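You operate a simulated robot arm through the tools that you are given. There is no shell and no other tool. Be economical: measure what you need, move in short steps, check, and stop when the job is done.

The job below is to be done with a simulated two-armed robot. You get a single attempt, and the scene is never put back.

TASK
Clamp the blue rack on the shaker, run it once on LOW, then turn the dial to 0.
Fine: a whole run, till it shows DONE; the rack stays clamped.

It is judged by the outcome, as a careful person would: the job done as asked, and still so three seconds after it is handed in. It fails if anything else is knocked over, pushed out of place, dropped, spilled or broken.

THE ROBOT
Two 7-joint arms with fingered hands on one trunk, on a base that drives. Base frame: it is fixed to the floor where the robot stands at the start and does not move with it; the origin is under the middle of the robot, x ahead of it, y to its left, z up. Readings come in cm, rad, newtons and seconds.
The left shoulder is at the start at [2.3, 21.3, 122.3], the right one opposite. With the tool pointing down near the work surface each hand reaches from about 10 to 66 cm from the robot's upright axis, wherever it stands, measured 20 degrees to its own side. Places, roughly: clamp bar [50, -10, 100]; shaker dial [40, -20, 90]; shaker start key [40, 0, 90]; top of the shaker tray [50, -10, 90]. Payload 3.6 kg a hand.
Tool frame (each hand has its own): the origin (TCP) lies between the finger pads and is the grasp point; the fingertips stand 2.2 cm ahead of it; z points along the fingers, y is the line along which they close. The gripper opens to 13.2 cm. The gripper's body begins 6 cm behind the TCP. The gripper is a hand of 4 fingers: y runs from the thumb to the fingers, the wrist lies at [0, 0, -20.3] in the tool frame, and closing takes about 1.5 s.
Orientation is that of the tool frame in the base frame, as a unit quaternion [x, y, z, w]. With the fingers straight down and closing along the base's y, the tool's x points along the base's -x, its y along +y and its z along -z.

THE INTERFACE
- The arms move only by the tool apply_moves. It takes "left_rows", "right_rows" or both (then of equal length, played together; a hand with none holds still); each is text: rows parted by semicolons, each of 7 numbers parted by spaces: the shift along the tool's x, y, z in m, then the turn, a rotation vector about the tool's x, y, z in rad, then the finger opening in m, from 0 to 0.132. In form: dx dy dz rx ry rz gripper; .... A call has 1 to 12 rows; each row shifts and turns the commanded pose from where the row before left it, along the tool's axes as they then stand. Each row takes 0.2 s and may step no farther than 5 cm and 0.15 rad from the row before; otherwise, or with a gripper value out of range, the whole call is refused. A pose out of reach is approached as far as the arm can. The call stops where the force on the tool passes 90 N (or 10 N more than at its start, if that is more) or the arm is blocked; 0.2 s more then pass. Each finger travels about 10.8 cm/s and halts on what it meets, pressing with about 29 N; the grip force reading is that of the motor and also rises with nothing between the fingers. The clock runs only during rows and for 0.2 s after the last one: add rows that do not move to give the fingers time. It gives the time, the measured TCP pose, the force on the tool (base axes), the opening and the grip force at its end, in the units of the frame above (readings bear some noise), with the torque about the TCP (base axes, N m) and any sound that the robot's microphone picked up.
- Cameras (640 x 400 px; columns grow to the right, rows downward): "scene" is now at [16.52, 2.16, 116.19]; the picture's right is [0.24, -0.97, -0.00], its down [-0.10, -0.03, -0.99] and it looks along [0.97, 0.24, -0.11] (base axes); focal length 214 px, centre (320, 200). "left" rides on the left gripper at [-5.3, -5.3, -8.4] in its tool frame; the picture's right is [0.71, -0.71, 0.00], its down [0.53, 0.53, -0.67] and it looks along [0.47, 0.47, 0.74] (tool axes); focal length 247 px, centre (320, 200). "right" rides on the right gripper at [5.3, -5.3, -8.4] in its tool frame; the picture's right is [0.71, 0.71, 0.00], its down [-0.53, 0.53, -0.67] and it looks along [-0.47, 0.47, 0.74] (tool axes); focal length 247 px, centre (320, 200). There is no depth. A picture from a camera that has moved, and an enlarged one, comes with that camera's place and axes in the base frame and with its lens.
- grab_frame(camera): a new picture of that camera. No time passes.
- move_column(by): slides the trunk up (or, below 0, down) by that many cm; the arms and the scene camera ride with it, the base frame stays. It gives what a move gives, with no picture.
- roll_base(legs): drives the robot by 1 to 6 legs, each [ahead, turn to the left] in cm and rad, along the robot's own axes; the way and the turn of a leg run together, so that a leg with both is an arc; at most 150 cm and 3.142 rad a leg. The arms and the cameras ride along, it lands a little off, and it stops where it bumps. It gives what a move gives.
- preshape(shape, hand): the hand has 4 fingers and takes this shape, open, in about a second: jaw (thumb against the fingers, like two jaws); tri (thumb and two fingers); tip (a fingertip pinch); poke (one finger out to press); point (the index stretched); flat (the hand flat); cup (the hand cupped); fist (a fist). The gripper value then closes the fingers along that shape, each until it touches; the sizes above hold for jaw. It gives what a move gives, with no picture.
- head_to(pan, tilt): turns the head with the scene camera to pan (to the left, within 1.047 rad either way) and tilt (down, from -0.506 to 1.204), counted from straight ahead of the robot. It gives what a move gives.
- close_up(camera, box): a new picture of the part [left, top, right, bottom] of that camera's present view, enlarged. No time passes.
- job_done(): hands the job in; it is judged then, once.

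Work in short steps. Places have to be worked out from the pictures, the camera data and where the tool is seen: move nearer, look again, correct. Check each grasp and each placing, and mend what went wrong. You have 120 turns and 88 pictures in all, those below and enlarged ones among them. Open the grippers and draw the arms clear of the work before you hand the job in, unless the task says otherwise; then end with one line.

The tools are called after "Request:" by a JSON object that holds its "name" and its "arguments". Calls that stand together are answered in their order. apply_moves: Moves the arms, as the interface text tells. Its arguments: {"type":"object","properties":{"left_rows":{"type":"string"},"right_rows":{"type":"string"}},"required":[]} The other tools are called the same way: move_column (by) slides the trunk up or down; preshape (shape, hand) gives the hand a shape; roll_base (legs) drives the base; head_to (pan, tilt) turns the head that bears the scene camera; grab_frame (camera) takes a picture; close_up (camera, box) takes an enlarged picture of a part of a camera's view; job_done () hands the job in.

At the start:

```text
time: 0.0
left_position: [39.47, 15.09, 117.57]
left_tcp_rot: [0.002, 1.0, 0.0, 0.0]
left_wrist_force: [0.2, 0.0, 0.6]
left_wrist_torque: [0.03, 0.0, 0.03]
left_opening: 13.17
left_grasp_force: 0.0
left_shape: jaw
right_position: [50.1, -28.3, 125.52]
right_tcp_rot: [0.002, 1.0, 0.001, 0.001]
right_wrist_force: [-0.1, -0.3, -0.8]
right_wrist_torque: [0.01, 0.01, 0.04]
right_opening: 13.19
right_grasp_force: 0.1
right_shape: jaw
trunk travel left (down, up): [-50.0, 17.6]
robot x, y, heading: [0.21, -0.6, 0.003]
head pan, tilt: [0.243, 0.106]
```

scene: 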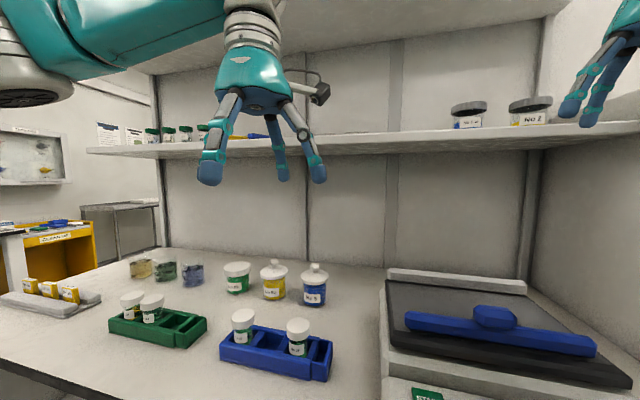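
right: 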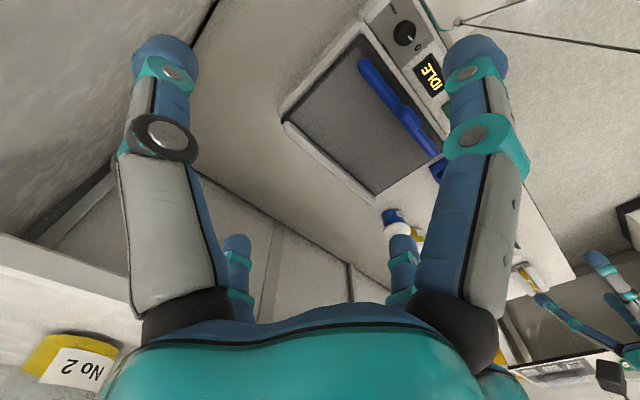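
left: 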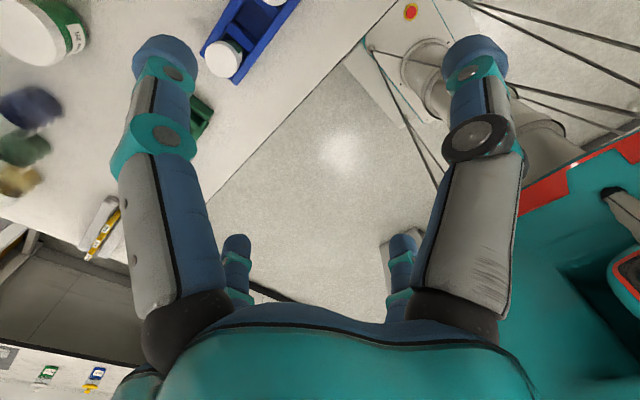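

The blue rack with two bottles stands left of the shaker; the shaker carries a blue clamp bar. I turn the head to look down at them.

Request:
{"name": "head_to", "arguments": {"pan": -0.1, "tilt": 0.7}}

Request:
{"name": "grab_frame", "arguments": {"camera": "scene"}}

```text
time: 1.0
left_position: [39.39, 15.19, 117.69]
left_tcp_rot: [0.003, 1.0, 0.001, 0.0]
left_wrist_force: [0.5, -0.2, -0.2]
left_wrist_torque: [0.01, 0.01, -0.02]
left_opening: 13.2
left_grasp_force: 0.1
left_shape: jaw
right_position: [50.16, -28.3, 125.61]
right_tcp_rot: [0.002, 1.0, 0.001, 0.0]
right_wrist_force: [-0.4, 0.2, -0.4]
right_wrist_torque: [-0.03, 0.02, 0.01]
right_opening: 13.17
right_grasp_force: 0.0
right_shape: jaw
trunk travel left (down, up): [-50.0, 17.6]
robot x, y, heading: [-0.17, -0.2, 0.006]
head pan, tilt: [-0.099, 0.7]
```

```text
84 pictures are left
camera scene: at [16.03, -0.88, 110.77], right [-0.1, -1.0, 0.0], down [-0.64, 0.06, -0.76], along [0.76, -0.08, -0.64], focal length 214 px, centre (320, 200)
```

scene: 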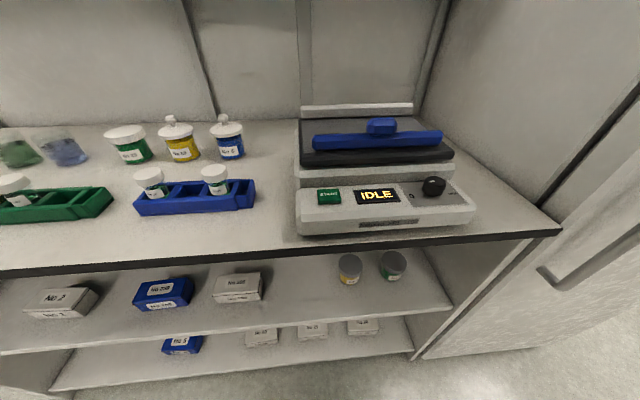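

Request:
{"name": "close_up", "arguments": {"camera": "scene", "box": [280, 90, 480, 240]}}

Request:
{"name": "close_up", "arguments": {"camera": "scene", "box": [100, 110, 290, 230]}}

Request:
{"name": "close_up", "arguments": {"camera": "right", "box": [270, 0, 470, 230]}}

```text
2.67 times, centred on (380, 165) of scene
camera zoom: at [16.03, -0.88, 110.77], right [-0.1, -1.0, 0.0], down [-0.64, 0.06, -0.76], along [0.76, -0.08, -0.64], focal length 572 px, centre (160, 293)
```

zoom: 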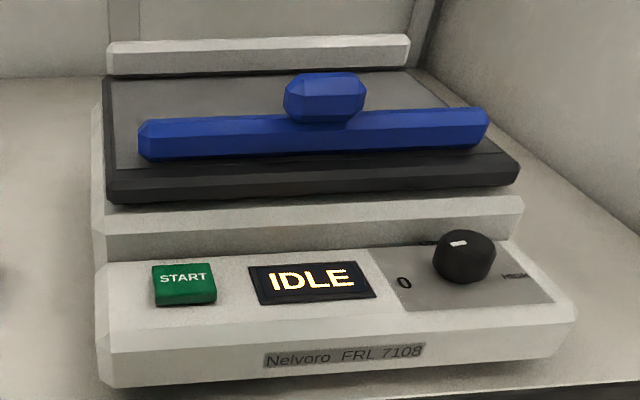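

```text
3.33 times, centred on (195, 170) of scene
camera zoom: at [16.03, -0.88, 110.77], right [-0.1, -1.0, 0.0], down [-0.64, 0.06, -0.76], along [0.76, -0.08, -0.64], focal length 715 px, centre (737, 300)
```

zoom: 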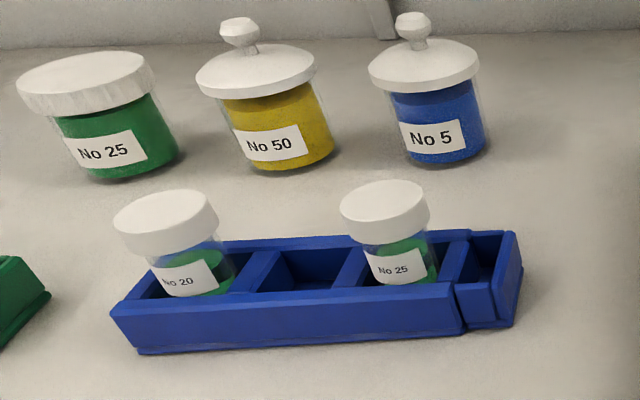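

```text
1.74 times, centred on (370, 115) of right
camera zoom: at [44.79, -33.7, 133.88], right [-0.7, 0.71, 0.0], down [0.53, 0.52, 0.67], along [0.48, 0.47, -0.74], focal length 430 px, centre (233, 348)
```

zoom: 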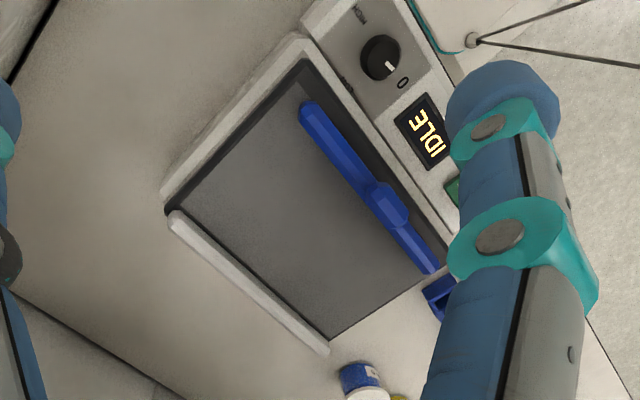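

The rack lies along y at about (48, 16), caps near z 91.5, and the tray at z≈95 with its rail at x≈62 and the bar at x≈47. I rotate the left hand 90° so that it closes along x, then look.

Request:
{"name": "apply_moves", "arguments": {"left_rows": "0 0 0 0 0 0.143 0.132;0 0 0 0 0 0.143 0.132;0 0 0 0 0 0.143 0.132;0 0 0 0 0 0.143 0.132;0 0 0 0 0 0.143 0.132;0 0 0 0 0 0.143 0.132;0 0 0 0 0 0.143 0.132;0 0 0 0 0 0.143 0.132;0 0 0 0 0 0.143 0.132;0 0 0 0 0 0.143 0.132;0 0 0 0 0 0.141 0.132;0.015 0.04 0 0 0 0 0.132"}}

Request:
{"name": "grab_frame", "arguments": {"camera": "left"}}

Request:
{"name": "grab_frame", "arguments": {"camera": "scene"}}

```text
time: 3.6
left_position: [43.59, 16.7, 117.6]
left_tcp_rot: [0.71, 0.704, 0.0, 0.0]
left_wrist_force: [0.4, 0.4, -0.3]
left_wrist_torque: [-0.01, 0.0, -0.03]
left_opening: 13.18
left_grasp_force: 0.1
left_shape: jaw
right_position: [50.18, -28.16, 125.46]
right_tcp_rot: [0.002, 1.0, 0.0, -0.001]
right_wrist_force: [0.1, 0.3, -1.2]
right_wrist_torque: [0.02, -0.01, 0.01]
right_opening: 13.21
right_grasp_force: 0.1
right_shape: jaw
trunk travel left (down, up): [-50.0, 17.6]
robot x, y, heading: [0.15, -0.07, 0.004]
head pan, tilt: [-0.099, 0.7]
```

```text
80 pictures are left
camera left: at [38.18, 11.38, 126.06], right [-0.7, 0.71, 0.0], down [0.53, 0.52, 0.67], along [0.48, 0.47, -0.74], focal length 247 px, centre (320, 200)
```

left: 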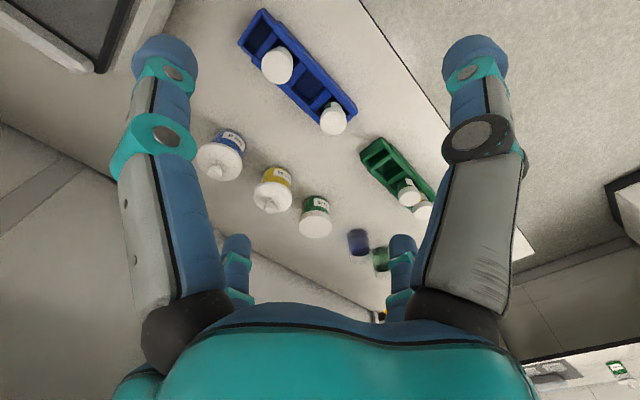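

```text
79 pictures are left
camera scene: at [16.11, -0.87, 110.75], right [-0.1, -1.0, 0.0], down [-0.64, 0.06, -0.76], along [0.76, -0.08, -0.65], focal length 214 px, centre (320, 200)
```

scene: 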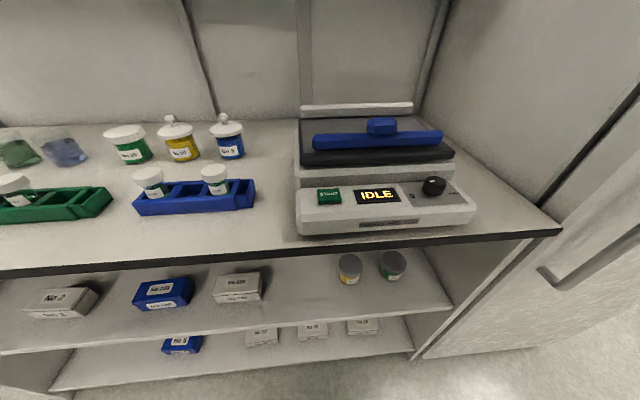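

I enlarge the rack in the left view to measure it.

Request:
{"name": "close_up", "arguments": {"camera": "left", "box": [220, 0, 380, 150]}}

Request:
{"name": "close_up", "arguments": {"camera": "scene", "box": [120, 150, 270, 230]}}

```text
2.67 times, centred on (300, 75) of left
camera zoom: at [38.18, 11.38, 126.06], right [-0.7, 0.71, 0.0], down [0.53, 0.52, 0.67], along [0.48, 0.47, -0.74], focal length 659 px, centre (373, 533)
```

zoom: 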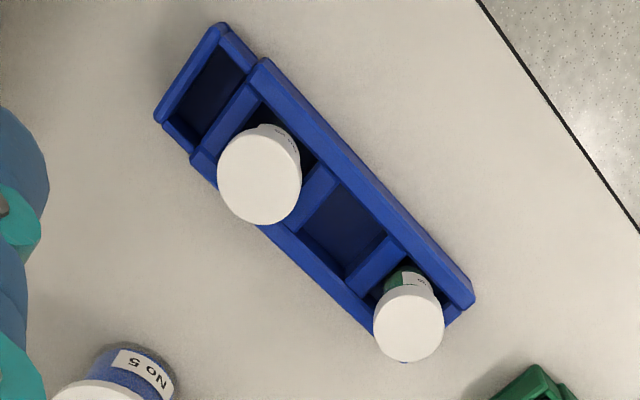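

```text
4.27 times, centred on (195, 190) of scene
camera zoom: at [16.11, -0.87, 110.75], right [-0.1, -1.0, 0.0], down [-0.64, 0.06, -0.76], along [0.76, -0.08, -0.65], focal length 915 px, centre (853, 243)
```

zoom: 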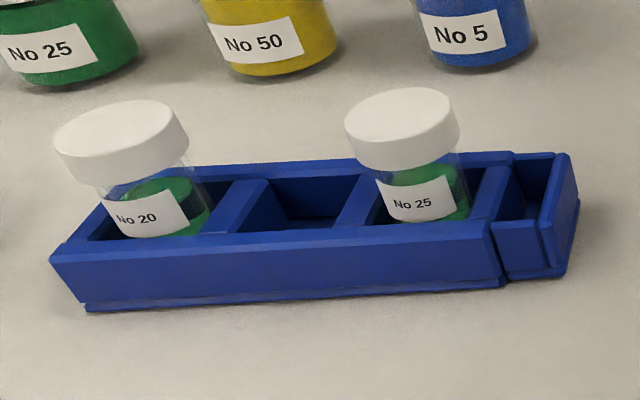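

The hand seems to have its four fingers set crosswise, and the side ones would hit the bottles. I try the pinch shape and look.

Request:
{"name": "preshape", "arguments": {"shape": "tip", "hand": "left"}}

Request:
{"name": "grab_frame", "arguments": {"camera": "left"}}

```text
time: 4.5
left_position: [43.37, 16.73, 117.69]
left_tcp_rot: [0.709, 0.705, 0.0, -0.001]
left_wrist_force: [0.9, 0.3, 0.1]
left_wrist_torque: [-0.03, 0.01, -0.05]
left_opening: 13.17
left_grasp_force: 0.0
left_shape: tip
right_position: [50.21, -28.31, 125.53]
right_tcp_rot: [0.003, 1.0, 0.0, 0.0]
right_wrist_force: [-1.2, 0.8, 0.1]
right_wrist_torque: [0.01, 0.0, -0.02]
right_opening: 13.18
right_grasp_force: 0.1
right_shape: jaw
trunk travel left (down, up): [-50.0, 17.6]
robot x, y, heading: [0.12, -0.31, -0.0]
head pan, tilt: [-0.099, 0.7]
```

```text
76 pictures are left
camera left: at [38.07, 11.31, 126.1], right [-0.7, 0.71, 0.0], down [0.53, 0.52, 0.67], along [0.48, 0.47, -0.74], focal length 247 px, centre (320, 200)
```

left: 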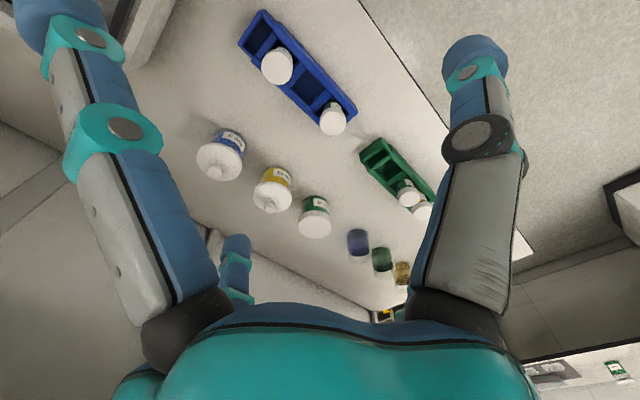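

In "tip" the thumb opposes one finger and the two side fingers splay outwards. I look from the head to see how high they stand.

Request:
{"name": "head_to", "arguments": {"pan": 0.55, "tilt": 0.0}}

Request:
{"name": "grab_frame", "arguments": {"camera": "scene"}}

Request:
{"name": "preshape", "arguments": {"shape": "tri", "hand": "left"}}

Request:
{"name": "grab_frame", "arguments": {"camera": "scene"}}

Request:
{"name": "grab_frame", "arguments": {"camera": "left"}}

```text
time: 5.6
left_position: [43.36, 16.69, 117.72]
left_tcp_rot: [0.709, 0.705, 0.0, 0.0]
left_wrist_force: [-1.2, -0.4, -0.2]
left_wrist_torque: [0.0, 0.02, -0.01]
left_opening: 13.19
left_grasp_force: 0.0
left_shape: tip
right_position: [50.09, -28.24, 125.57]
right_tcp_rot: [0.003, 1.0, 0.002, 0.0]
right_wrist_force: [-0.1, 0.2, -0.4]
right_wrist_torque: [-0.02, 0.01, 0.02]
right_opening: 13.2
right_grasp_force: 0.1
right_shape: jaw
trunk travel left (down, up): [-50.0, 17.6]
robot x, y, heading: [-0.31, -0.03, 0.005]
head pan, tilt: [0.55, 0.0]
```

```text
75 pictures are left
camera scene: at [15.26, 4.65, 117.15], right [0.52, -0.85, 0.0], down [0.0, 0.0, -1.0], along [0.85, 0.52, 0.0], focal length 214 px, centre (320, 200)
```

scene: 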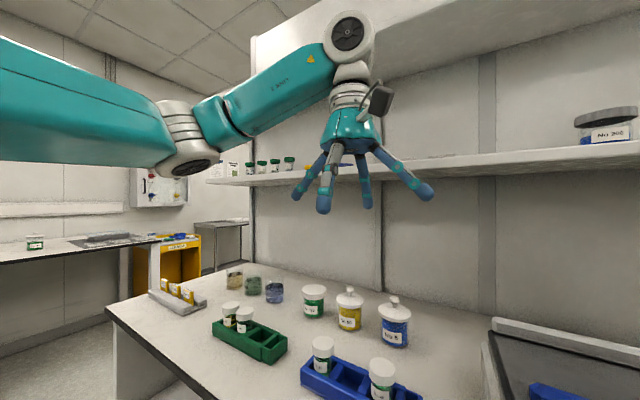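

```text
time: 6.5
left_position: [43.34, 16.75, 117.66]
left_tcp_rot: [0.709, 0.705, 0.0, 0.0]
left_wrist_force: [-0.1, 1.1, 0.1]
left_wrist_torque: [-0.02, -0.03, -0.04]
left_opening: 13.19
left_grasp_force: 0.1
left_shape: tri
right_position: [50.05, -28.36, 125.51]
right_tcp_rot: [0.003, 1.0, 0.001, 0.001]
right_wrist_force: [0.0, 0.5, 0.2]
right_wrist_torque: [0.02, 0.01, 0.0]
right_opening: 13.2
right_grasp_force: 0.1
right_shape: jaw
trunk travel left (down, up): [-50.0, 17.6]
robot x, y, heading: [0.1, 0.06, -0.0]
head pan, tilt: [0.55, 0.0]
```

```text
74 pictures are left
camera scene: at [15.25, 4.65, 117.15], right [0.52, -0.85, 0.0], down [0.0, 0.0, -1.0], along [0.85, 0.52, 0.0], focal length 214 px, centre (320, 200)
```

scene: 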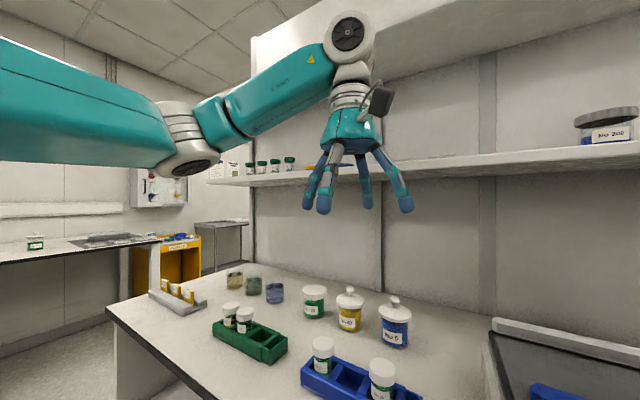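

```text
73 pictures are left
camera left: at [38.06, 11.31, 126.1], right [-0.7, 0.71, 0.0], down [0.53, 0.52, 0.67], along [0.48, 0.47, -0.74], focal length 247 px, centre (320, 200)
```

left: 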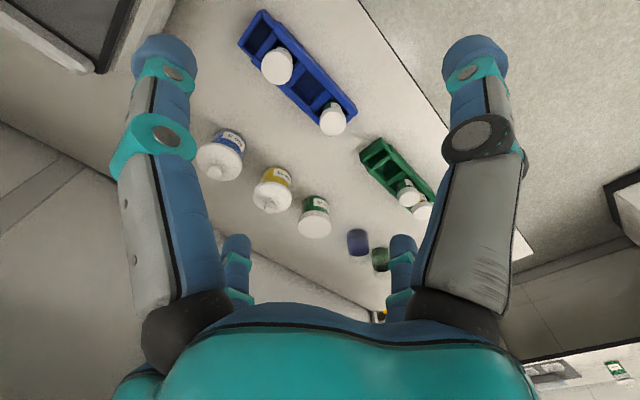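

Jaw/tri give a cross of four fingers; turned 45°, two fingers would come on each side of the rack beside the caps. I set jaw, turn back 45°, close to 7 cm in the air and look.

Request:
{"name": "preshape", "arguments": {"shape": "jaw", "hand": "left"}}

Request:
{"name": "apply_moves", "arguments": {"left_rows": "0 0 0 0 0 -0.131 0.07;0 0 0 0 0 -0.131 0.07;0 0 0 0 0 -0.131 0.07;0 0 0 0 0 -0.131 0.07;0 0 0 0 0 -0.131 0.07;0 0 0 0 0 -0.131 0.07"}}

Request:
{"name": "grab_frame", "arguments": {"camera": "left"}}

Request:
{"name": "grab_frame", "arguments": {"camera": "scene"}}

```text
time: 7.4
left_position: [43.39, 16.71, 117.65]
left_tcp_rot: [0.709, 0.705, 0.0, 0.0]
left_wrist_force: [-0.6, 0.0, 0.2]
left_wrist_torque: [0.02, -0.02, 0.01]
left_opening: 13.17
left_grasp_force: 0.1
left_shape: jaw
right_position: [50.11, -28.3, 125.62]
right_tcp_rot: [0.002, 1.0, 0.001, 0.0]
right_wrist_force: [0.6, 0.4, -0.8]
right_wrist_torque: [0.03, 0.05, 0.0]
right_opening: 13.19
right_grasp_force: 0.2
right_shape: jaw
trunk travel left (down, up): [-50.0, 17.6]
robot x, y, heading: [-0.14, -0.24, 0.002]
head pan, tilt: [0.55, 0.0]
```

```text
time: 8.8
left_position: [43.52, 16.56, 117.62]
left_tcp_rot: [0.383, 0.924, 0.0, 0.0]
left_wrist_force: [0.2, -1.0, -0.4]
left_wrist_torque: [0.0, 0.03, -0.01]
left_opening: 7.05
left_grasp_force: 0.1
left_shape: jaw
right_position: [50.03, -28.36, 125.6]
right_tcp_rot: [0.003, 1.0, 0.001, 0.001]
right_wrist_force: [-0.4, 0.7, -0.1]
right_wrist_torque: [0.0, -0.01, 0.01]
right_opening: 13.18
right_grasp_force: 0.0
right_shape: jaw
trunk travel left (down, up): [-50.0, 17.6]
robot x, y, heading: [0.28, -0.47, -0.003]
head pan, tilt: [0.55, 0.0]
```

```text
72 pictures are left
camera left: at [43.41, 9.05, 126.08], right [-1.0, 0.0, 0.0], down [0.0, 0.74, 0.67], along [0.0, 0.67, -0.74], focal length 247 px, centre (320, 200)
```

left: 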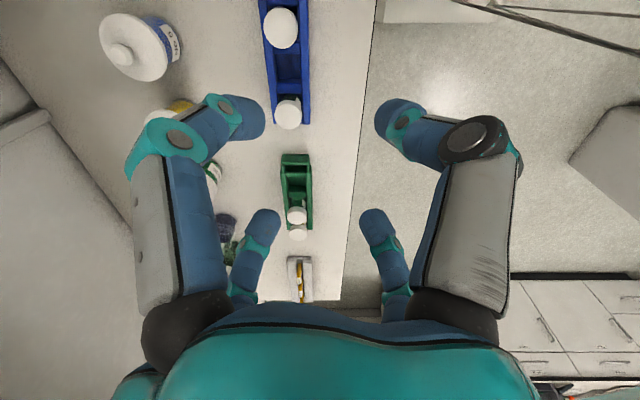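

```text
71 pictures are left
camera scene: at [15.25, 4.65, 117.15], right [0.52, -0.85, 0.0], down [0.0, 0.0, -1.0], along [0.85, 0.52, 0.0], focal length 214 px, centre (320, 200)
```

scene: 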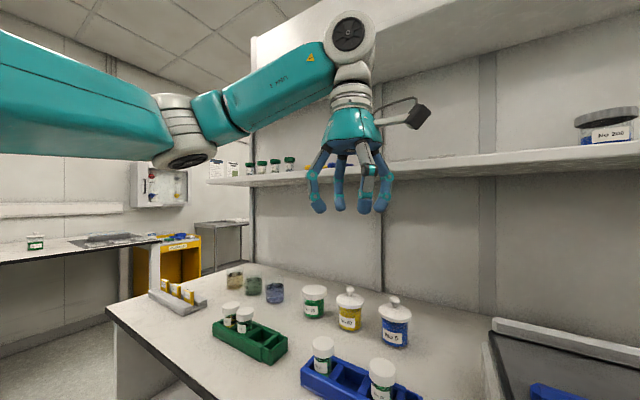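

All four close to the centre, two per side at this yaw, so the 45° grasp suits. I open, move over (48, 18.6) and lower to z≈99, then check.

Request:
{"name": "apply_moves", "arguments": {"left_rows": "-0.0184 0.0467 0 0 0 0 0.132;0 0 0.04 0 0 0 0.132;0 0 0.04 0 0 0 0.132;0 0 0.04 0 0 0 0.132;0 0 0.03 0 0 0 0.132;0 0 0.03 0 0 0 0.132;0 0 0 0 0 0 0.132"}}

Request:
{"name": "head_to", "arguments": {"pan": 0.4, "tilt": 0.55}}

Request:
{"name": "grab_frame", "arguments": {"camera": "left"}}

Request:
{"name": "grab_frame", "arguments": {"camera": "scene"}}

```text
refused: row 1 steps farther than a row can; nothing moved
```

```text
time: 9.7
left_position: [43.49, 16.59, 117.67]
left_tcp_rot: [0.386, 0.923, 0.0, 0.0]
left_wrist_force: [0.4, 0.1, 0.6]
left_wrist_torque: [-0.04, -0.01, -0.01]
left_opening: 7.04
left_grasp_force: 0.0
left_shape: jaw
right_position: [50.2, -28.44, 125.54]
right_tcp_rot: [0.003, 1.0, 0.001, 0.001]
right_wrist_force: [-0.4, 0.3, -0.2]
right_wrist_torque: [0.02, -0.04, -0.01]
right_opening: 13.19
right_grasp_force: 0.0
right_shape: jaw
trunk travel left (down, up): [-50.0, 17.6]
robot x, y, heading: [0.05, -0.42, -0.002]
head pan, tilt: [0.4, 0.55]
```

```text
70 pictures are left
camera left: at [43.39, 9.05, 126.08], right [-1.0, 0.01, 0.0], down [0.0, 0.74, 0.67], along [0.0, 0.67, -0.74], focal length 247 px, centre (320, 200)
```

left: 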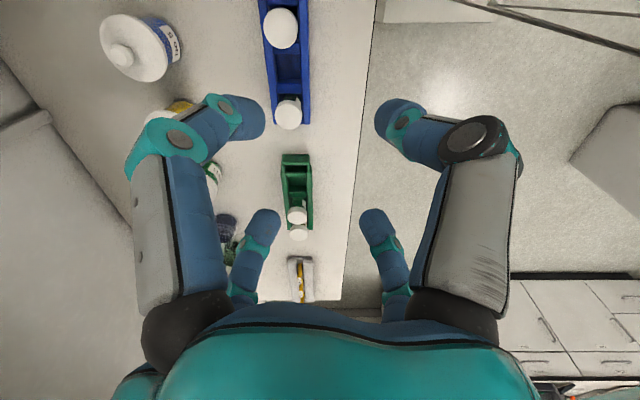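

```text
69 pictures are left
camera scene: at [15.85, 3.45, 112.09], right [0.39, -0.92, 0.0], down [-0.48, -0.2, -0.85], along [0.79, 0.33, -0.52], focal length 214 px, centre (320, 200)
```

scene: 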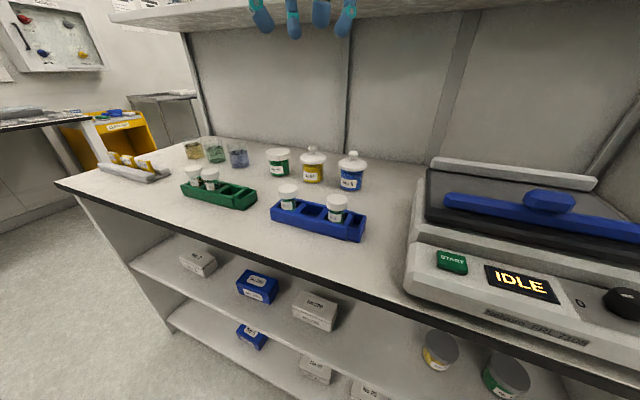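

The first row was a bit long; I split it.

Request:
{"name": "apply_moves", "arguments": {"left_rows": "-0.01 0.024 0 0 0 0 0.132;-0.01 0.022 0 0 0 0 0.132;0 0 0.04 0 0 0 0.132;0 0 0.04 0 0 0 0.132;0 0 0.04 0 0 0 0.132;0 0 0.03 0 0 0 0.132;0 0 0.03 0 0 0 0.132;0 0 0 0 0 0 0.132"}}

Request:
{"name": "grab_frame", "arguments": {"camera": "left"}}

Request:
{"name": "grab_frame", "arguments": {"camera": "scene"}}

```text
time: 11.5
left_position: [48.07, 18.38, 99.67]
left_tcp_rot: [0.385, 0.923, 0.0, -0.001]
left_wrist_force: [-0.2, 1.1, -0.1]
left_wrist_torque: [0.01, 0.0, 0.01]
left_opening: 13.19
left_grasp_force: 0.0
left_shape: jaw
right_position: [50.18, -28.32, 125.52]
right_tcp_rot: [0.002, 1.0, 0.001, 0.001]
right_wrist_force: [-1.1, -0.2, 0.7]
right_wrist_torque: [-0.03, 0.02, 0.01]
right_opening: 13.17
right_grasp_force: 0.1
right_shape: jaw
trunk travel left (down, up): [-50.0, 17.6]
robot x, y, heading: [0.14, -0.31, -0.001]
head pan, tilt: [0.4, 0.55]
```

```text
68 pictures are left
camera left: at [47.97, 10.83, 108.06], right [-1.0, 0.01, 0.0], down [0.0, 0.74, 0.67], along [0.0, 0.67, -0.74], focal length 247 px, centre (320, 200)
```

left: 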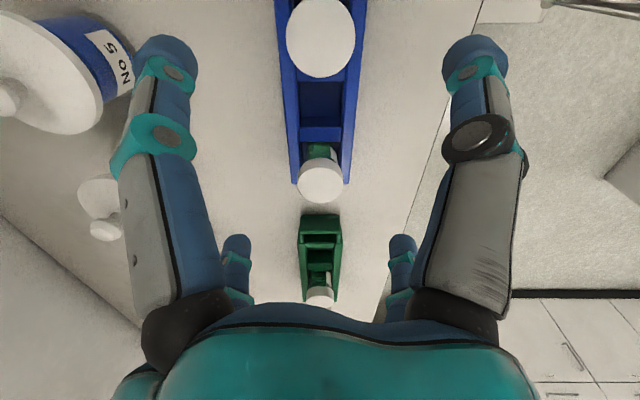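

```text
67 pictures are left
camera scene: at [15.84, 3.43, 112.09], right [0.39, -0.92, 0.0], down [-0.48, -0.2, -0.85], along [0.79, 0.33, -0.52], focal length 214 px, centre (320, 200)
```

scene: 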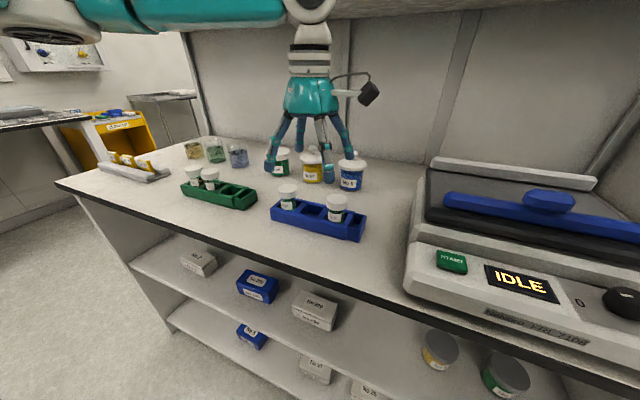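

Hand centred over the rack, with caps and jars clear of the fingers. Lowering 11.3 cm so the tips stand about 1 cm over the bench.

Request:
{"name": "apply_moves", "arguments": {"left_rows": "0 0 0.03 0 0 0 0.132;0 0 0.03 0 0 0 0.132;0 0 0.03 0 0 0 0.132;0 0 0.0226 0 0 0 0.132;0 0 0 0 0 0 0.132"}}

Request:
{"name": "grab_frame", "arguments": {"camera": "left"}}

Request:
{"name": "grab_frame", "arguments": {"camera": "scene"}}

```text
time: 12.7
left_position: [48.03, 18.4, 88.39]
left_tcp_rot: [0.386, 0.923, -0.001, 0.0]
left_wrist_force: [0.1, -0.6, 0.1]
left_wrist_torque: [-0.02, 0.01, 0.0]
left_opening: 13.18
left_grasp_force: 0.1
left_shape: jaw
right_position: [50.13, -28.29, 125.5]
right_tcp_rot: [0.003, 1.0, 0.001, 0.001]
right_wrist_force: [-0.4, 0.2, -1.1]
right_wrist_torque: [-0.01, 0.0, 0.02]
right_opening: 13.18
right_grasp_force: 0.0
right_shape: jaw
trunk travel left (down, up): [-50.0, 17.6]
robot x, y, heading: [-0.34, -0.53, -0.008]
head pan, tilt: [0.4, 0.55]
```

```text
66 pictures are left
camera left: at [47.99, 10.9, 96.83], right [-1.0, 0.0, 0.0], down [0.0, 0.74, 0.67], along [0.0, 0.67, -0.74], focal length 247 px, centre (320, 200)
```

left: 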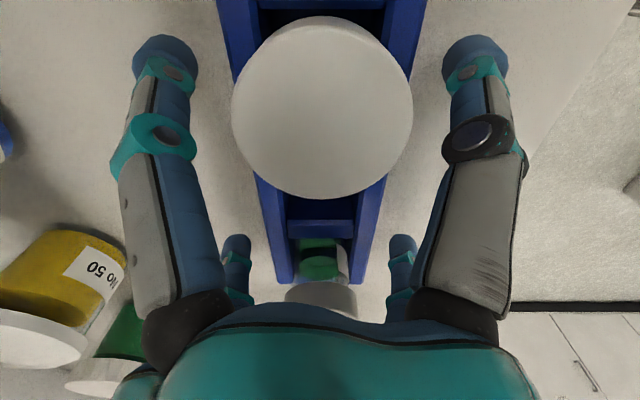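

```text
65 pictures are left
camera scene: at [15.84, 3.44, 112.08], right [0.39, -0.92, 0.0], down [-0.48, -0.2, -0.85], along [0.78, 0.33, -0.52], focal length 214 px, centre (320, 200)
```

scene: 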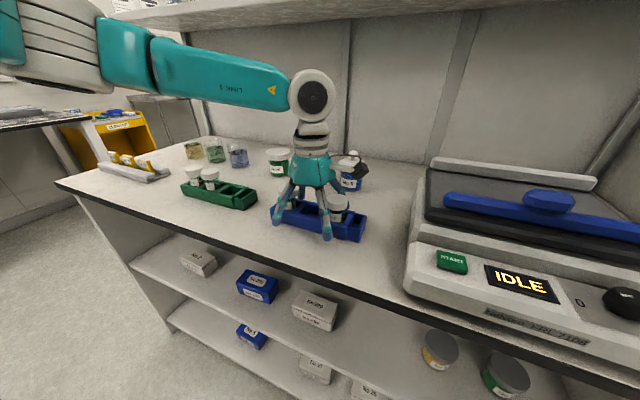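

Fingers stand clear on both sides. Closing gradually.

Request:
{"name": "apply_moves", "arguments": {"left_rows": "0 0 0 0 0 0 0.11;0 0 0 0 0 0 0.10;0 0 0 0 0 0 0.09;0 0 0 0 0 0 0.085;0 0 0 0 0 0 0.08;0 0 0 0 0 0 0.08"}}

Request:
{"name": "grab_frame", "arguments": {"camera": "left"}}

```text
time: 14.1
left_position: [48.14, 18.52, 88.28]
left_tcp_rot: [0.385, 0.923, 0.001, 0.0]
left_wrist_force: [0.2, 0.0, -0.6]
left_wrist_torque: [-0.06, 0.04, -0.02]
left_opening: 8.03
left_grasp_force: 28.9
left_shape: jaw
right_position: [50.12, -28.24, 125.54]
right_tcp_rot: [0.003, 1.0, 0.001, 0.0]
right_wrist_force: [0.3, 0.0, -0.5]
right_wrist_torque: [0.02, 0.02, 0.02]
right_opening: 13.19
right_grasp_force: 0.1
right_shape: jaw
trunk travel left (down, up): [-50.0, 17.6]
robot x, y, heading: [-0.11, -0.11, -0.002]
head pan, tilt: [0.4, 0.55]
```

```text
64 pictures are left
camera left: at [48.0, 10.89, 96.86], right [-1.0, 0.0, 0.0], down [0.0, 0.74, 0.67], along [0.0, 0.67, -0.74], focal length 247 px, centre (320, 200)
```

left: 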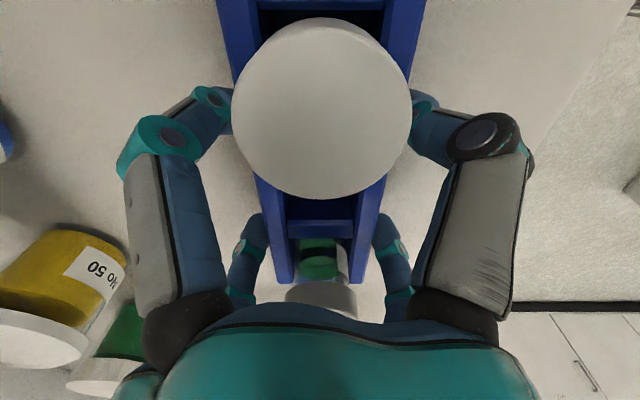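

All four fingers hold the rack (grip 29 N). Lift a little and look.

Request:
{"name": "apply_moves", "arguments": {"left_rows": "0 0 0 0 0 0 0.06;0 0 -0.01 0 0 0 0.06;0 0 -0.02 0 0 0 0.06;0 0 0 0 0 0 0.06"}}

Request:
{"name": "grab_frame", "arguments": {"camera": "scene"}}

```text
time: 15.1
left_position: [48.07, 18.44, 91.39]
left_tcp_rot: [0.385, 0.923, 0.0, 0.0]
left_wrist_force: [-1.4, -0.1, -1.7]
left_wrist_torque: [0.0, 0.03, -0.01]
left_opening: 8.04
left_grasp_force: 29.0
left_shape: jaw
right_position: [50.19, -28.35, 125.56]
right_tcp_rot: [0.002, 1.0, 0.001, 0.0]
right_wrist_force: [0.2, -0.2, -0.5]
right_wrist_torque: [-0.03, 0.01, 0.02]
right_opening: 13.21
right_grasp_force: 0.1
right_shape: jaw
trunk travel left (down, up): [-50.0, 17.6]
robot x, y, heading: [-0.16, -0.34, 0.004]
head pan, tilt: [0.4, 0.55]
```

```text
63 pictures are left
camera scene: at [15.88, 3.45, 112.08], right [0.39, -0.92, 0.0], down [-0.48, -0.2, -0.85], along [0.78, 0.33, -0.52], focal length 214 px, centre (320, 200)
```

scene: 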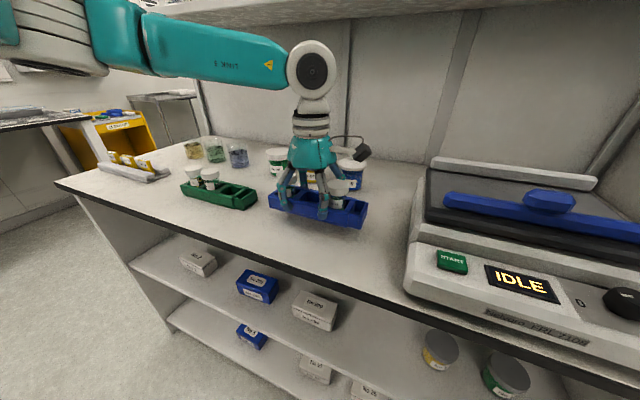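

Rack is level and held. I raise it to z≈111 while drawing the right hand back 20 cm towards the robot.

Request:
{"name": "apply_moves", "arguments": {"left_rows": "0 0 -0.03 0 0 0 0.06;0 0 -0.04 0 0 0 0.06;0 0 -0.04 0 0 0 0.06;0 0 -0.04 0 0 0 0.06;0 0 -0.04 0 0 0 0.06;0 0 0 0 0 0 0.06", "right_rows": "0.03 0 0 0 0 0 0.132;0.04 0 0 0 0 0 0.132;0.04 0 0 0 0 0 0.132;0.04 0 0 0 0 0 0.132;0.05 0 0 0 0 0 0.132;0 0 0 0 0 0 0.132"}}

Request:
{"name": "head_to", "arguments": {"pan": 0.0, "tilt": 0.5}}

Request:
{"name": "grab_frame", "arguments": {"camera": "scene"}}

```text
time: 16.5
left_position: [48.31, 18.5, 110.16]
left_tcp_rot: [0.385, 0.923, 0.0, 0.0]
left_wrist_force: [0.2, -0.2, -3.2]
left_wrist_torque: [0.02, -0.01, -0.02]
left_opening: 8.03
left_grasp_force: 29.3
left_shape: jaw
right_position: [30.4, -28.26, 125.54]
right_tcp_rot: [0.003, 1.0, 0.0, 0.001]
right_wrist_force: [0.2, 0.3, 0.4]
right_wrist_torque: [0.01, 0.0, -0.02]
right_opening: 13.18
right_grasp_force: 0.0
right_shape: jaw
trunk travel left (down, up): [-50.0, 17.6]
robot x, y, heading: [0.1, -0.76, 0.002]
head pan, tilt: [0.4, 0.55]
```

```text
time: 17.4
left_position: [48.19, 18.41, 110.22]
left_tcp_rot: [0.385, 0.923, 0.0, -0.001]
left_wrist_force: [0.5, 0.3, -1.0]
left_wrist_torque: [0.0, 0.0, 0.01]
left_opening: 8.0
left_grasp_force: 29.0
left_shape: jaw
right_position: [30.23, -28.11, 125.68]
right_tcp_rot: [0.002, 1.0, 0.0, 0.0]
right_wrist_force: [0.3, -0.1, 0.9]
right_wrist_torque: [-0.03, -0.03, 0.01]
right_opening: 13.18
right_grasp_force: 0.2
right_shape: jaw
trunk travel left (down, up): [-50.0, 17.6]
robot x, y, heading: [-0.11, -0.03, -0.0]
head pan, tilt: [0.0, 0.499]
```

```text
62 pictures are left
camera scene: at [16.68, -0.04, 112.53], right [0.0, -1.0, 0.0], down [-0.48, 0.0, -0.88], along [0.88, 0.0, -0.48], focal length 214 px, centre (320, 200)
```

scene: 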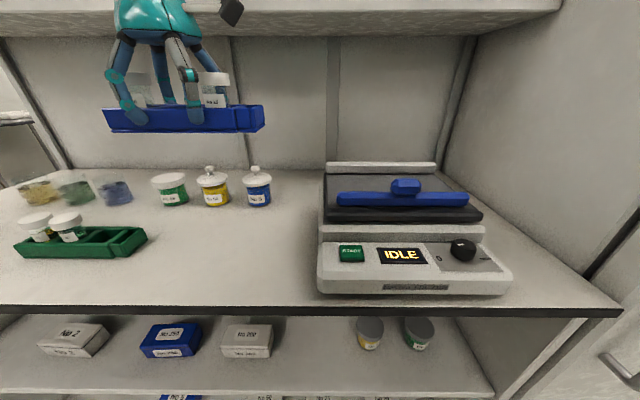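

The shelf edge is at x≈70, so there is room. I carry the rack along −y at this height to over the shaker.

Request:
{"name": "apply_moves", "arguments": {"left_rows": "-0.0213 -0.0211 0 0 0 0 0.06;-0.0284 -0.0281 0 0 0 0 0.06;-0.0284 -0.0281 0 0 0 0 0.06;-0.0284 -0.0281 0 0 0 0 0.06;-0.0284 -0.0281 0 0 0 0 0.06;-0.0284 -0.0281 0 0 0 0 0.06;-0.0284 -0.0281 0 0 0 0 0.06;-0.0284 -0.0281 0 0 0 0 0.06;0 0 0 0 0 0 0.06"}}

Request:
{"name": "grab_frame", "arguments": {"camera": "scene"}}

```text
time: 19.6
left_position: [51.8, -7.95, 111.1]
left_tcp_rot: [0.338, 0.941, -0.011, 0.003]
left_wrist_force: [-0.2, 0.2, -2.6]
left_wrist_torque: [0.02, 0.01, -0.01]
left_opening: 7.99
left_grasp_force: 28.4
left_shape: jaw
right_position: [30.12, -28.09, 125.75]
right_tcp_rot: [0.003, 1.0, 0.0, 0.0]
right_wrist_force: [-0.6, -0.4, 0.0]
right_wrist_torque: [-0.01, -0.01, 0.02]
right_opening: 13.19
right_grasp_force: 0.1
right_shape: jaw
trunk travel left (down, up): [-50.0, 17.6]
robot x, y, heading: [0.1, -0.05, -0.002]
head pan, tilt: [0.0, 0.499]
stopped in row 9 (left hand): the arm was blocked; the commanded pose is now the measured one
```

```text
61 pictures are left
camera scene: at [16.68, 0.01, 112.54], right [0.0, -1.0, 0.0], down [-0.48, 0.0, -0.88], along [0.88, 0.0, -0.48], focal length 214 px, centre (320, 200)
```

scene: 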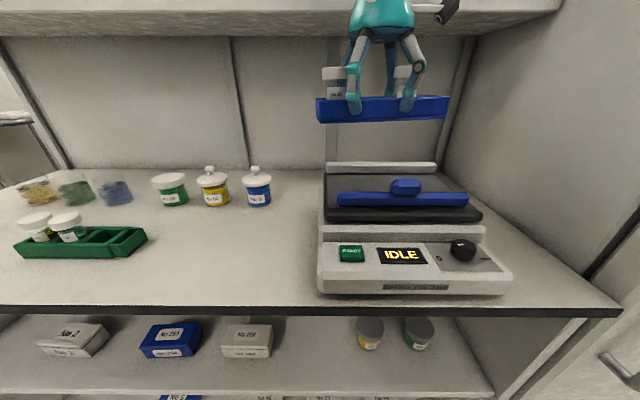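

The left arm ran out of reach across the body, so I'll bring it back 18 cm, tuck the right hand inwards, and then turn the base to the right.

Request:
{"name": "apply_moves", "arguments": {"left_rows": "0.0254 0.0308 0 0 0 0 0.06;0.0254 0.0308 0 0 0 0 0.06;0.0254 0.0308 0 0 0 0 0.06;0.0254 0.0308 0 0 0 0 0.06;0.0127 0.0154 0 0 0 0 0.06;0 0 0 0 0 0 0.06", "right_rows": "0 0.02 0 0 0 0 0.132;0 0.02 0 0 0 0 0.132;0 0.02 0 0 0 0 0.132;0 0.02 0 0 0 0 0.132;0 0 0 0 0 0 0.132;0 0 0 0 0 0 0.132"}}

Request:
{"name": "roll_base", "arguments": {"legs": [[0, -0.35]]}}

Request:
{"name": "head_to", "arguments": {"pan": 0.25, "tilt": 0.4}}

Request:
{"name": "grab_frame", "arguments": {"camera": "scene"}}

```text
time: 21.0
left_position: [51.66, 9.45, 110.82]
left_tcp_rot: [0.342, 0.94, -0.01, 0.003]
left_wrist_force: [-0.4, 0.0, -1.4]
left_wrist_torque: [0.05, -0.02, 0.01]
left_opening: 8.02
left_grasp_force: 28.7
left_shape: jaw
right_position: [30.26, -20.26, 125.69]
right_tcp_rot: [0.002, 1.0, 0.001, 0.0]
right_wrist_force: [-0.2, 0.4, 0.3]
right_wrist_torque: [0.01, -0.02, -0.01]
right_opening: 13.19
right_grasp_force: 0.1
right_shape: jaw
trunk travel left (down, up): [-50.0, 17.6]
robot x, y, heading: [0.07, -0.56, 0.002]
head pan, tilt: [0.0, 0.499]
```

```text
time: 22.5
left_position: [51.53, -8.84, 110.7]
left_tcp_rot: [0.502, 0.865, -0.01, 0.001]
left_wrist_force: [-0.2, 0.0, -1.8]
left_wrist_torque: [-0.02, 0.03, 0.01]
left_opening: 7.96
left_grasp_force: 28.6
left_shape: jaw
right_position: [21.23, -29.5, 125.65]
right_tcp_rot: [0.178, 0.984, 0.001, 0.001]
right_wrist_force: [0.1, -0.3, 0.1]
right_wrist_torque: [0.01, 0.02, 0.02]
right_opening: 13.21
right_grasp_force: 0.0
right_shape: jaw
trunk travel left (down, up): [-50.0, 17.6]
robot x, y, heading: [0.49, 1.64, -0.349]
head pan, tilt: [0.0, 0.499]
```

```text
time: 23.3
left_position: [51.41, -8.59, 110.82]
left_tcp_rot: [0.5, 0.866, -0.01, 0.0]
left_wrist_force: [0.4, -0.1, -1.2]
left_wrist_torque: [0.01, 0.0, 0.0]
left_opening: 7.98
left_grasp_force: 28.8
left_shape: jaw
right_position: [21.03, -29.19, 125.69]
right_tcp_rot: [0.177, 0.984, 0.0, 0.001]
right_wrist_force: [-0.6, -0.4, 0.1]
right_wrist_torque: [-0.03, -0.04, -0.01]
right_opening: 13.21
right_grasp_force: 0.0
right_shape: jaw
trunk travel left (down, up): [-50.0, 17.6]
robot x, y, heading: [0.39, 1.64, -0.35]
head pan, tilt: [0.25, 0.4]
```

```text
60 pictures are left
camera scene: at [16.56, -1.82, 113.45], right [-0.1, -0.99, 0.0], down [-0.39, 0.04, -0.92], along [0.92, -0.09, -0.39], focal length 214 px, centre (320, 200)
```

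scene: 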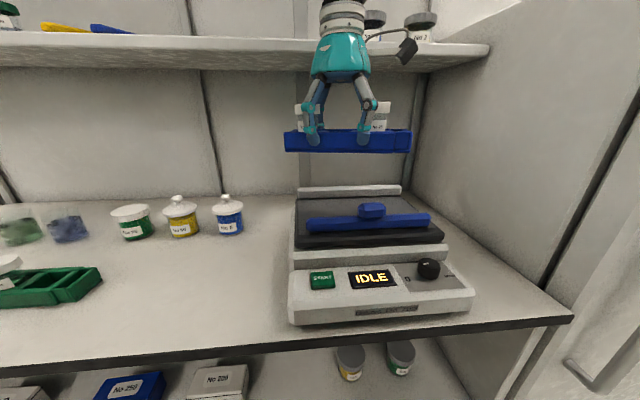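

Now I undo the yaw (about −0.257 rad) and small tilt, and move over the tray to (54.6, −12.3).

Request:
{"name": "apply_moves", "arguments": {"left_rows": "0 0 0 -0.0173 0.01 0 0.06;0 0 0 0 0 -0.128 0.06;0 0 0 0 0 -0.128 0.06;-0.0244 -0.0016 0 0 0 0 0.06;-0.0244 -0.0016 0 0 0 0 0.06;0 0 0 0 0 0 0.06"}}

Request:
{"name": "grab_frame", "arguments": {"camera": "scene"}}

Request:
{"name": "grab_frame", "arguments": {"camera": "left"}}

```text
time: 24.7
left_position: [54.65, -12.62, 110.91]
left_tcp_rot: [0.387, 0.922, -0.001, 0.0]
left_wrist_force: [-0.3, -0.1, -1.4]
left_wrist_torque: [0.0, -0.02, -0.03]
left_opening: 8.0
left_grasp_force: 28.5
left_shape: jaw
right_position: [21.05, -29.3, 125.79]
right_tcp_rot: [0.178, 0.984, 0.001, 0.001]
right_wrist_force: [0.3, -1.0, 0.0]
right_wrist_torque: [0.02, -0.02, 0.01]
right_opening: 13.19
right_grasp_force: 0.2
right_shape: jaw
trunk travel left (down, up): [-50.0, 17.6]
robot x, y, heading: [0.22, 1.59, -0.349]
head pan, tilt: [0.25, 0.4]
```

```text
59 pictures are left
camera scene: at [16.58, -1.86, 113.45], right [-0.1, -0.99, 0.0], down [-0.39, 0.04, -0.92], along [0.92, -0.09, -0.39], focal length 214 px, centre (320, 200)
```

scene: 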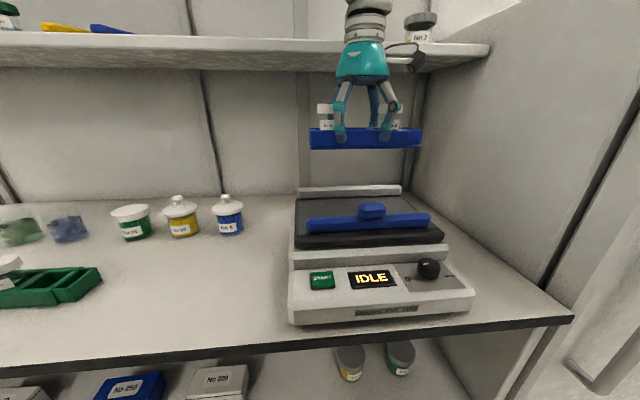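

```text
58 pictures are left
camera left: at [54.58, -20.03, 119.26], right [-1.0, 0.01, 0.0], down [0.01, 0.75, 0.67], along [0.01, 0.67, -0.75], focal length 247 px, centre (320, 200)
```

left: 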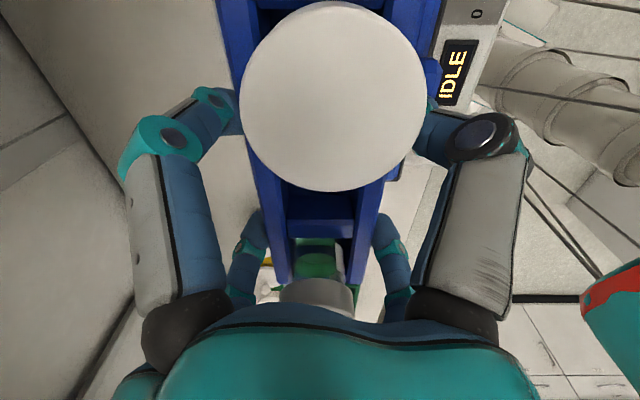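

Over the tray. Lower 7.5 cm to just above the bar's height and look closely.

Request:
{"name": "apply_moves", "arguments": {"left_rows": "0 0 0.025 0 0 0 0.06;0 0 0.025 0 0 0 0.06;0 0 0.025 0 0 0 0.06;0 0 0 0 0 0 0.06"}}

Request:
{"name": "close_up", "arguments": {"camera": "scene", "box": [270, 120, 470, 300]}}

```text
time: 25.7
left_position: [54.63, -12.54, 103.26]
left_tcp_rot: [0.386, 0.922, 0.0, 0.002]
left_wrist_force: [0.1, 0.9, -2.6]
left_wrist_torque: [0.02, 0.01, 0.02]
left_opening: 7.95
left_grasp_force: 29.2
left_shape: jaw
right_position: [21.11, -29.24, 125.65]
right_tcp_rot: [0.177, 0.984, 0.0, 0.001]
right_wrist_force: [0.1, 0.3, -0.4]
right_wrist_torque: [-0.01, 0.0, -0.01]
right_opening: 13.18
right_grasp_force: 0.1
right_shape: jaw
trunk travel left (down, up): [-50.0, 17.6]
robot x, y, heading: [0.18, 1.21, -0.351]
head pan, tilt: [0.25, 0.4]
```

```text
2.22 times, centred on (370, 210) of scene
camera zoom: at [16.56, -1.9, 113.46], right [-0.1, -0.99, 0.0], down [-0.39, 0.04, -0.92], along [0.92, -0.09, -0.39], focal length 477 px, centre (209, 178)
```

zoom: 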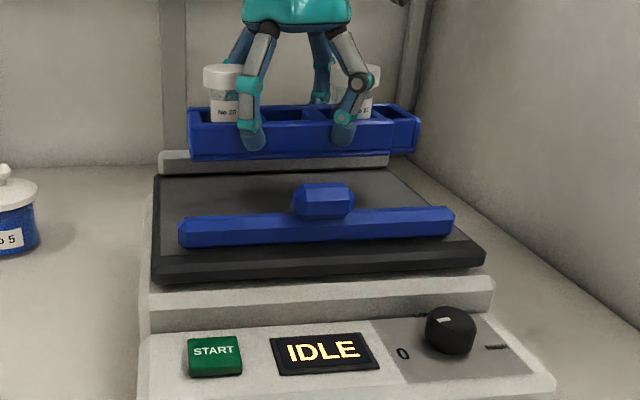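

The rack is aligned between bar and rail. Lower 3.5 cm, then feel for the tray.

Request:
{"name": "apply_moves", "arguments": {"left_rows": "0 0 0.02 0 0 0 0.06;0 0 0.015 0 0 0 0.06;0 0 0 0 0 0 0.06"}}

Request:
{"name": "close_up", "arguments": {"camera": "scene", "box": [270, 120, 470, 300]}}

```text
time: 26.5
left_position: [54.55, -12.58, 99.81]
left_tcp_rot: [0.387, 0.922, 0.0, 0.0]
left_wrist_force: [-0.2, -0.1, -2.6]
left_wrist_torque: [-0.02, -0.02, -0.02]
left_opening: 7.94
left_grasp_force: 28.7
left_shape: jaw
right_position: [21.05, -29.34, 125.62]
right_tcp_rot: [0.178, 0.984, 0.001, 0.001]
right_wrist_force: [-0.5, -0.6, -0.4]
right_wrist_torque: [0.03, -0.01, -0.02]
right_opening: 13.19
right_grasp_force: 0.0
right_shape: jaw
trunk travel left (down, up): [-50.0, 17.6]
robot x, y, heading: [0.27, 1.54, -0.35]
head pan, tilt: [0.25, 0.4]
```

```text
2.22 times, centred on (370, 210) of scene
camera zoom: at [16.58, -1.89, 113.45], right [-0.1, -0.99, 0.0], down [-0.39, 0.04, -0.92], along [0.92, -0.09, -0.39], focal length 477 px, centre (209, 178)
```

zoom: 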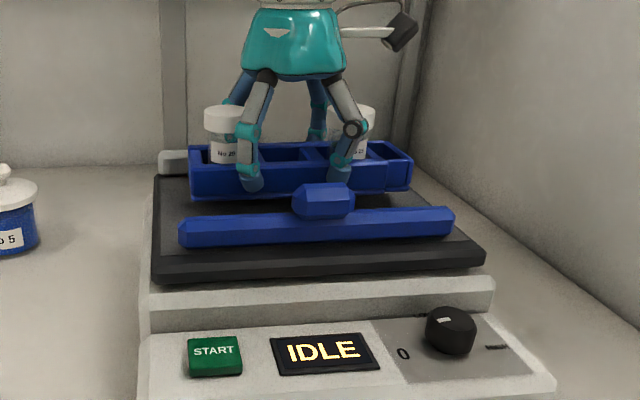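

Nearly there; step down slowly, three 4 mm rows.

Request:
{"name": "apply_moves", "arguments": {"left_rows": "0 0 0.004 0 0 0 0.06;0 0 0.004 0 0 0 0.06;0 0 0 0 0 0 0.06"}}

Request:
{"name": "apply_moves", "arguments": {"left_rows": "0 0 0.003 0 0 0 0.06;0 0 0 0 0 0 0.06"}}

Request:
{"name": "close_up", "arguments": {"camera": "scene", "box": [270, 120, 470, 300]}}

```text
time: 27.3
left_position: [54.73, -12.54, 99.02]
left_tcp_rot: [0.387, 0.922, -0.001, 0.001]
left_wrist_force: [0.7, 0.0, -1.9]
left_wrist_torque: [0.03, 0.03, 0.01]
left_opening: 7.93
left_grasp_force: 28.9
left_shape: jaw
right_position: [21.13, -29.31, 125.71]
right_tcp_rot: [0.177, 0.984, 0.001, 0.001]
right_wrist_force: [0.3, -0.2, -1.0]
right_wrist_torque: [-0.01, -0.01, 0.01]
right_opening: 13.18
right_grasp_force: 0.1
right_shape: jaw
trunk travel left (down, up): [-50.0, 17.6]
robot x, y, heading: [0.56, 1.66, -0.347]
head pan, tilt: [0.25, 0.4]
```

```text
time: 27.9
left_position: [54.62, -12.49, 98.72]
left_tcp_rot: [0.387, 0.922, 0.0, 0.001]
left_wrist_force: [-0.1, 0.4, -2.2]
left_wrist_torque: [0.02, -0.01, 0.01]
left_opening: 7.96
left_grasp_force: 28.7
left_shape: jaw
right_position: [21.13, -29.27, 125.73]
right_tcp_rot: [0.177, 0.984, 0.0, 0.001]
right_wrist_force: [-0.4, 0.1, 0.1]
right_wrist_torque: [0.02, 0.01, 0.03]
right_opening: 13.18
right_grasp_force: 0.1
right_shape: jaw
trunk travel left (down, up): [-50.0, 17.6]
robot x, y, heading: [0.36, 1.36, -0.348]
head pan, tilt: [0.25, 0.4]
```

```text
2.22 times, centred on (370, 210) of scene
camera zoom: at [16.58, -1.9, 113.45], right [-0.1, -0.99, 0.0], down [-0.39, 0.04, -0.92], along [0.92, -0.09, -0.39], focal length 477 px, centre (209, 178)
```

zoom: 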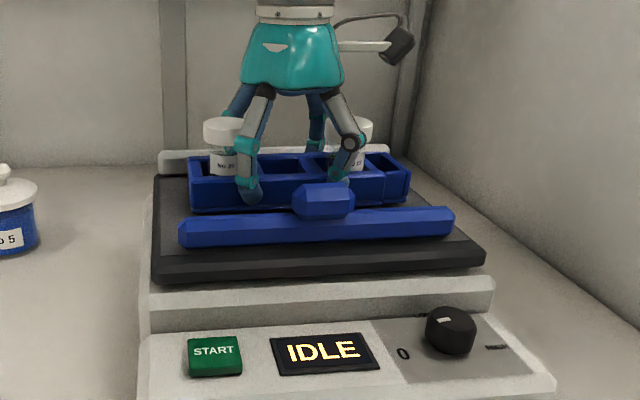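

No contact yet; keep stepping down.

Request:
{"name": "apply_moves", "arguments": {"left_rows": "0 0 0.002 0 0 0 0.06;0 0 0.002 0 0 0 0.06;0 0 0 0 0 0 0.06"}}

Request:
{"name": "apply_moves", "arguments": {"left_rows": "0 0 0.002 0 0 0 0.06;0 0 0.002 0 0 0 0.06;0 0 0 0 0 0 0.06"}}

```text
time: 28.7
left_position: [54.71, -12.43, 98.31]
left_tcp_rot: [0.387, 0.922, -0.001, 0.001]
left_wrist_force: [0.3, -0.1, -2.9]
left_wrist_torque: [0.02, -0.02, -0.03]
left_opening: 7.94
left_grasp_force: 28.6
left_shape: jaw
right_position: [21.02, -29.23, 125.66]
right_tcp_rot: [0.178, 0.984, 0.001, 0.001]
right_wrist_force: [-0.2, -0.2, 0.4]
right_wrist_torque: [-0.02, 0.04, 0.0]
right_opening: 13.18
right_grasp_force: 0.0
right_shape: jaw
trunk travel left (down, up): [-50.0, 17.6]
robot x, y, heading: [0.07, 1.35, -0.347]
head pan, tilt: [0.25, 0.4]
```

```text
time: 29.5
left_position: [54.5, -12.65, 98.16]
left_tcp_rot: [0.386, 0.922, -0.001, 0.003]
left_wrist_force: [2.0, -0.1, 12.9]
left_wrist_torque: [0.09, 0.13, -0.04]
left_opening: 7.94
left_grasp_force: 28.8
left_shape: jaw
right_position: [21.03, -29.24, 125.69]
right_tcp_rot: [0.177, 0.984, 0.0, 0.001]
right_wrist_force: [0.1, 0.0, 0.4]
right_wrist_torque: [-0.01, 0.01, 0.01]
right_opening: 13.19
right_grasp_force: 0.1
right_shape: jaw
trunk travel left (down, up): [-50.0, 17.6]
robot x, y, heading: [0.38, 1.58, -0.349]
head pan, tilt: [0.25, 0.4]
```

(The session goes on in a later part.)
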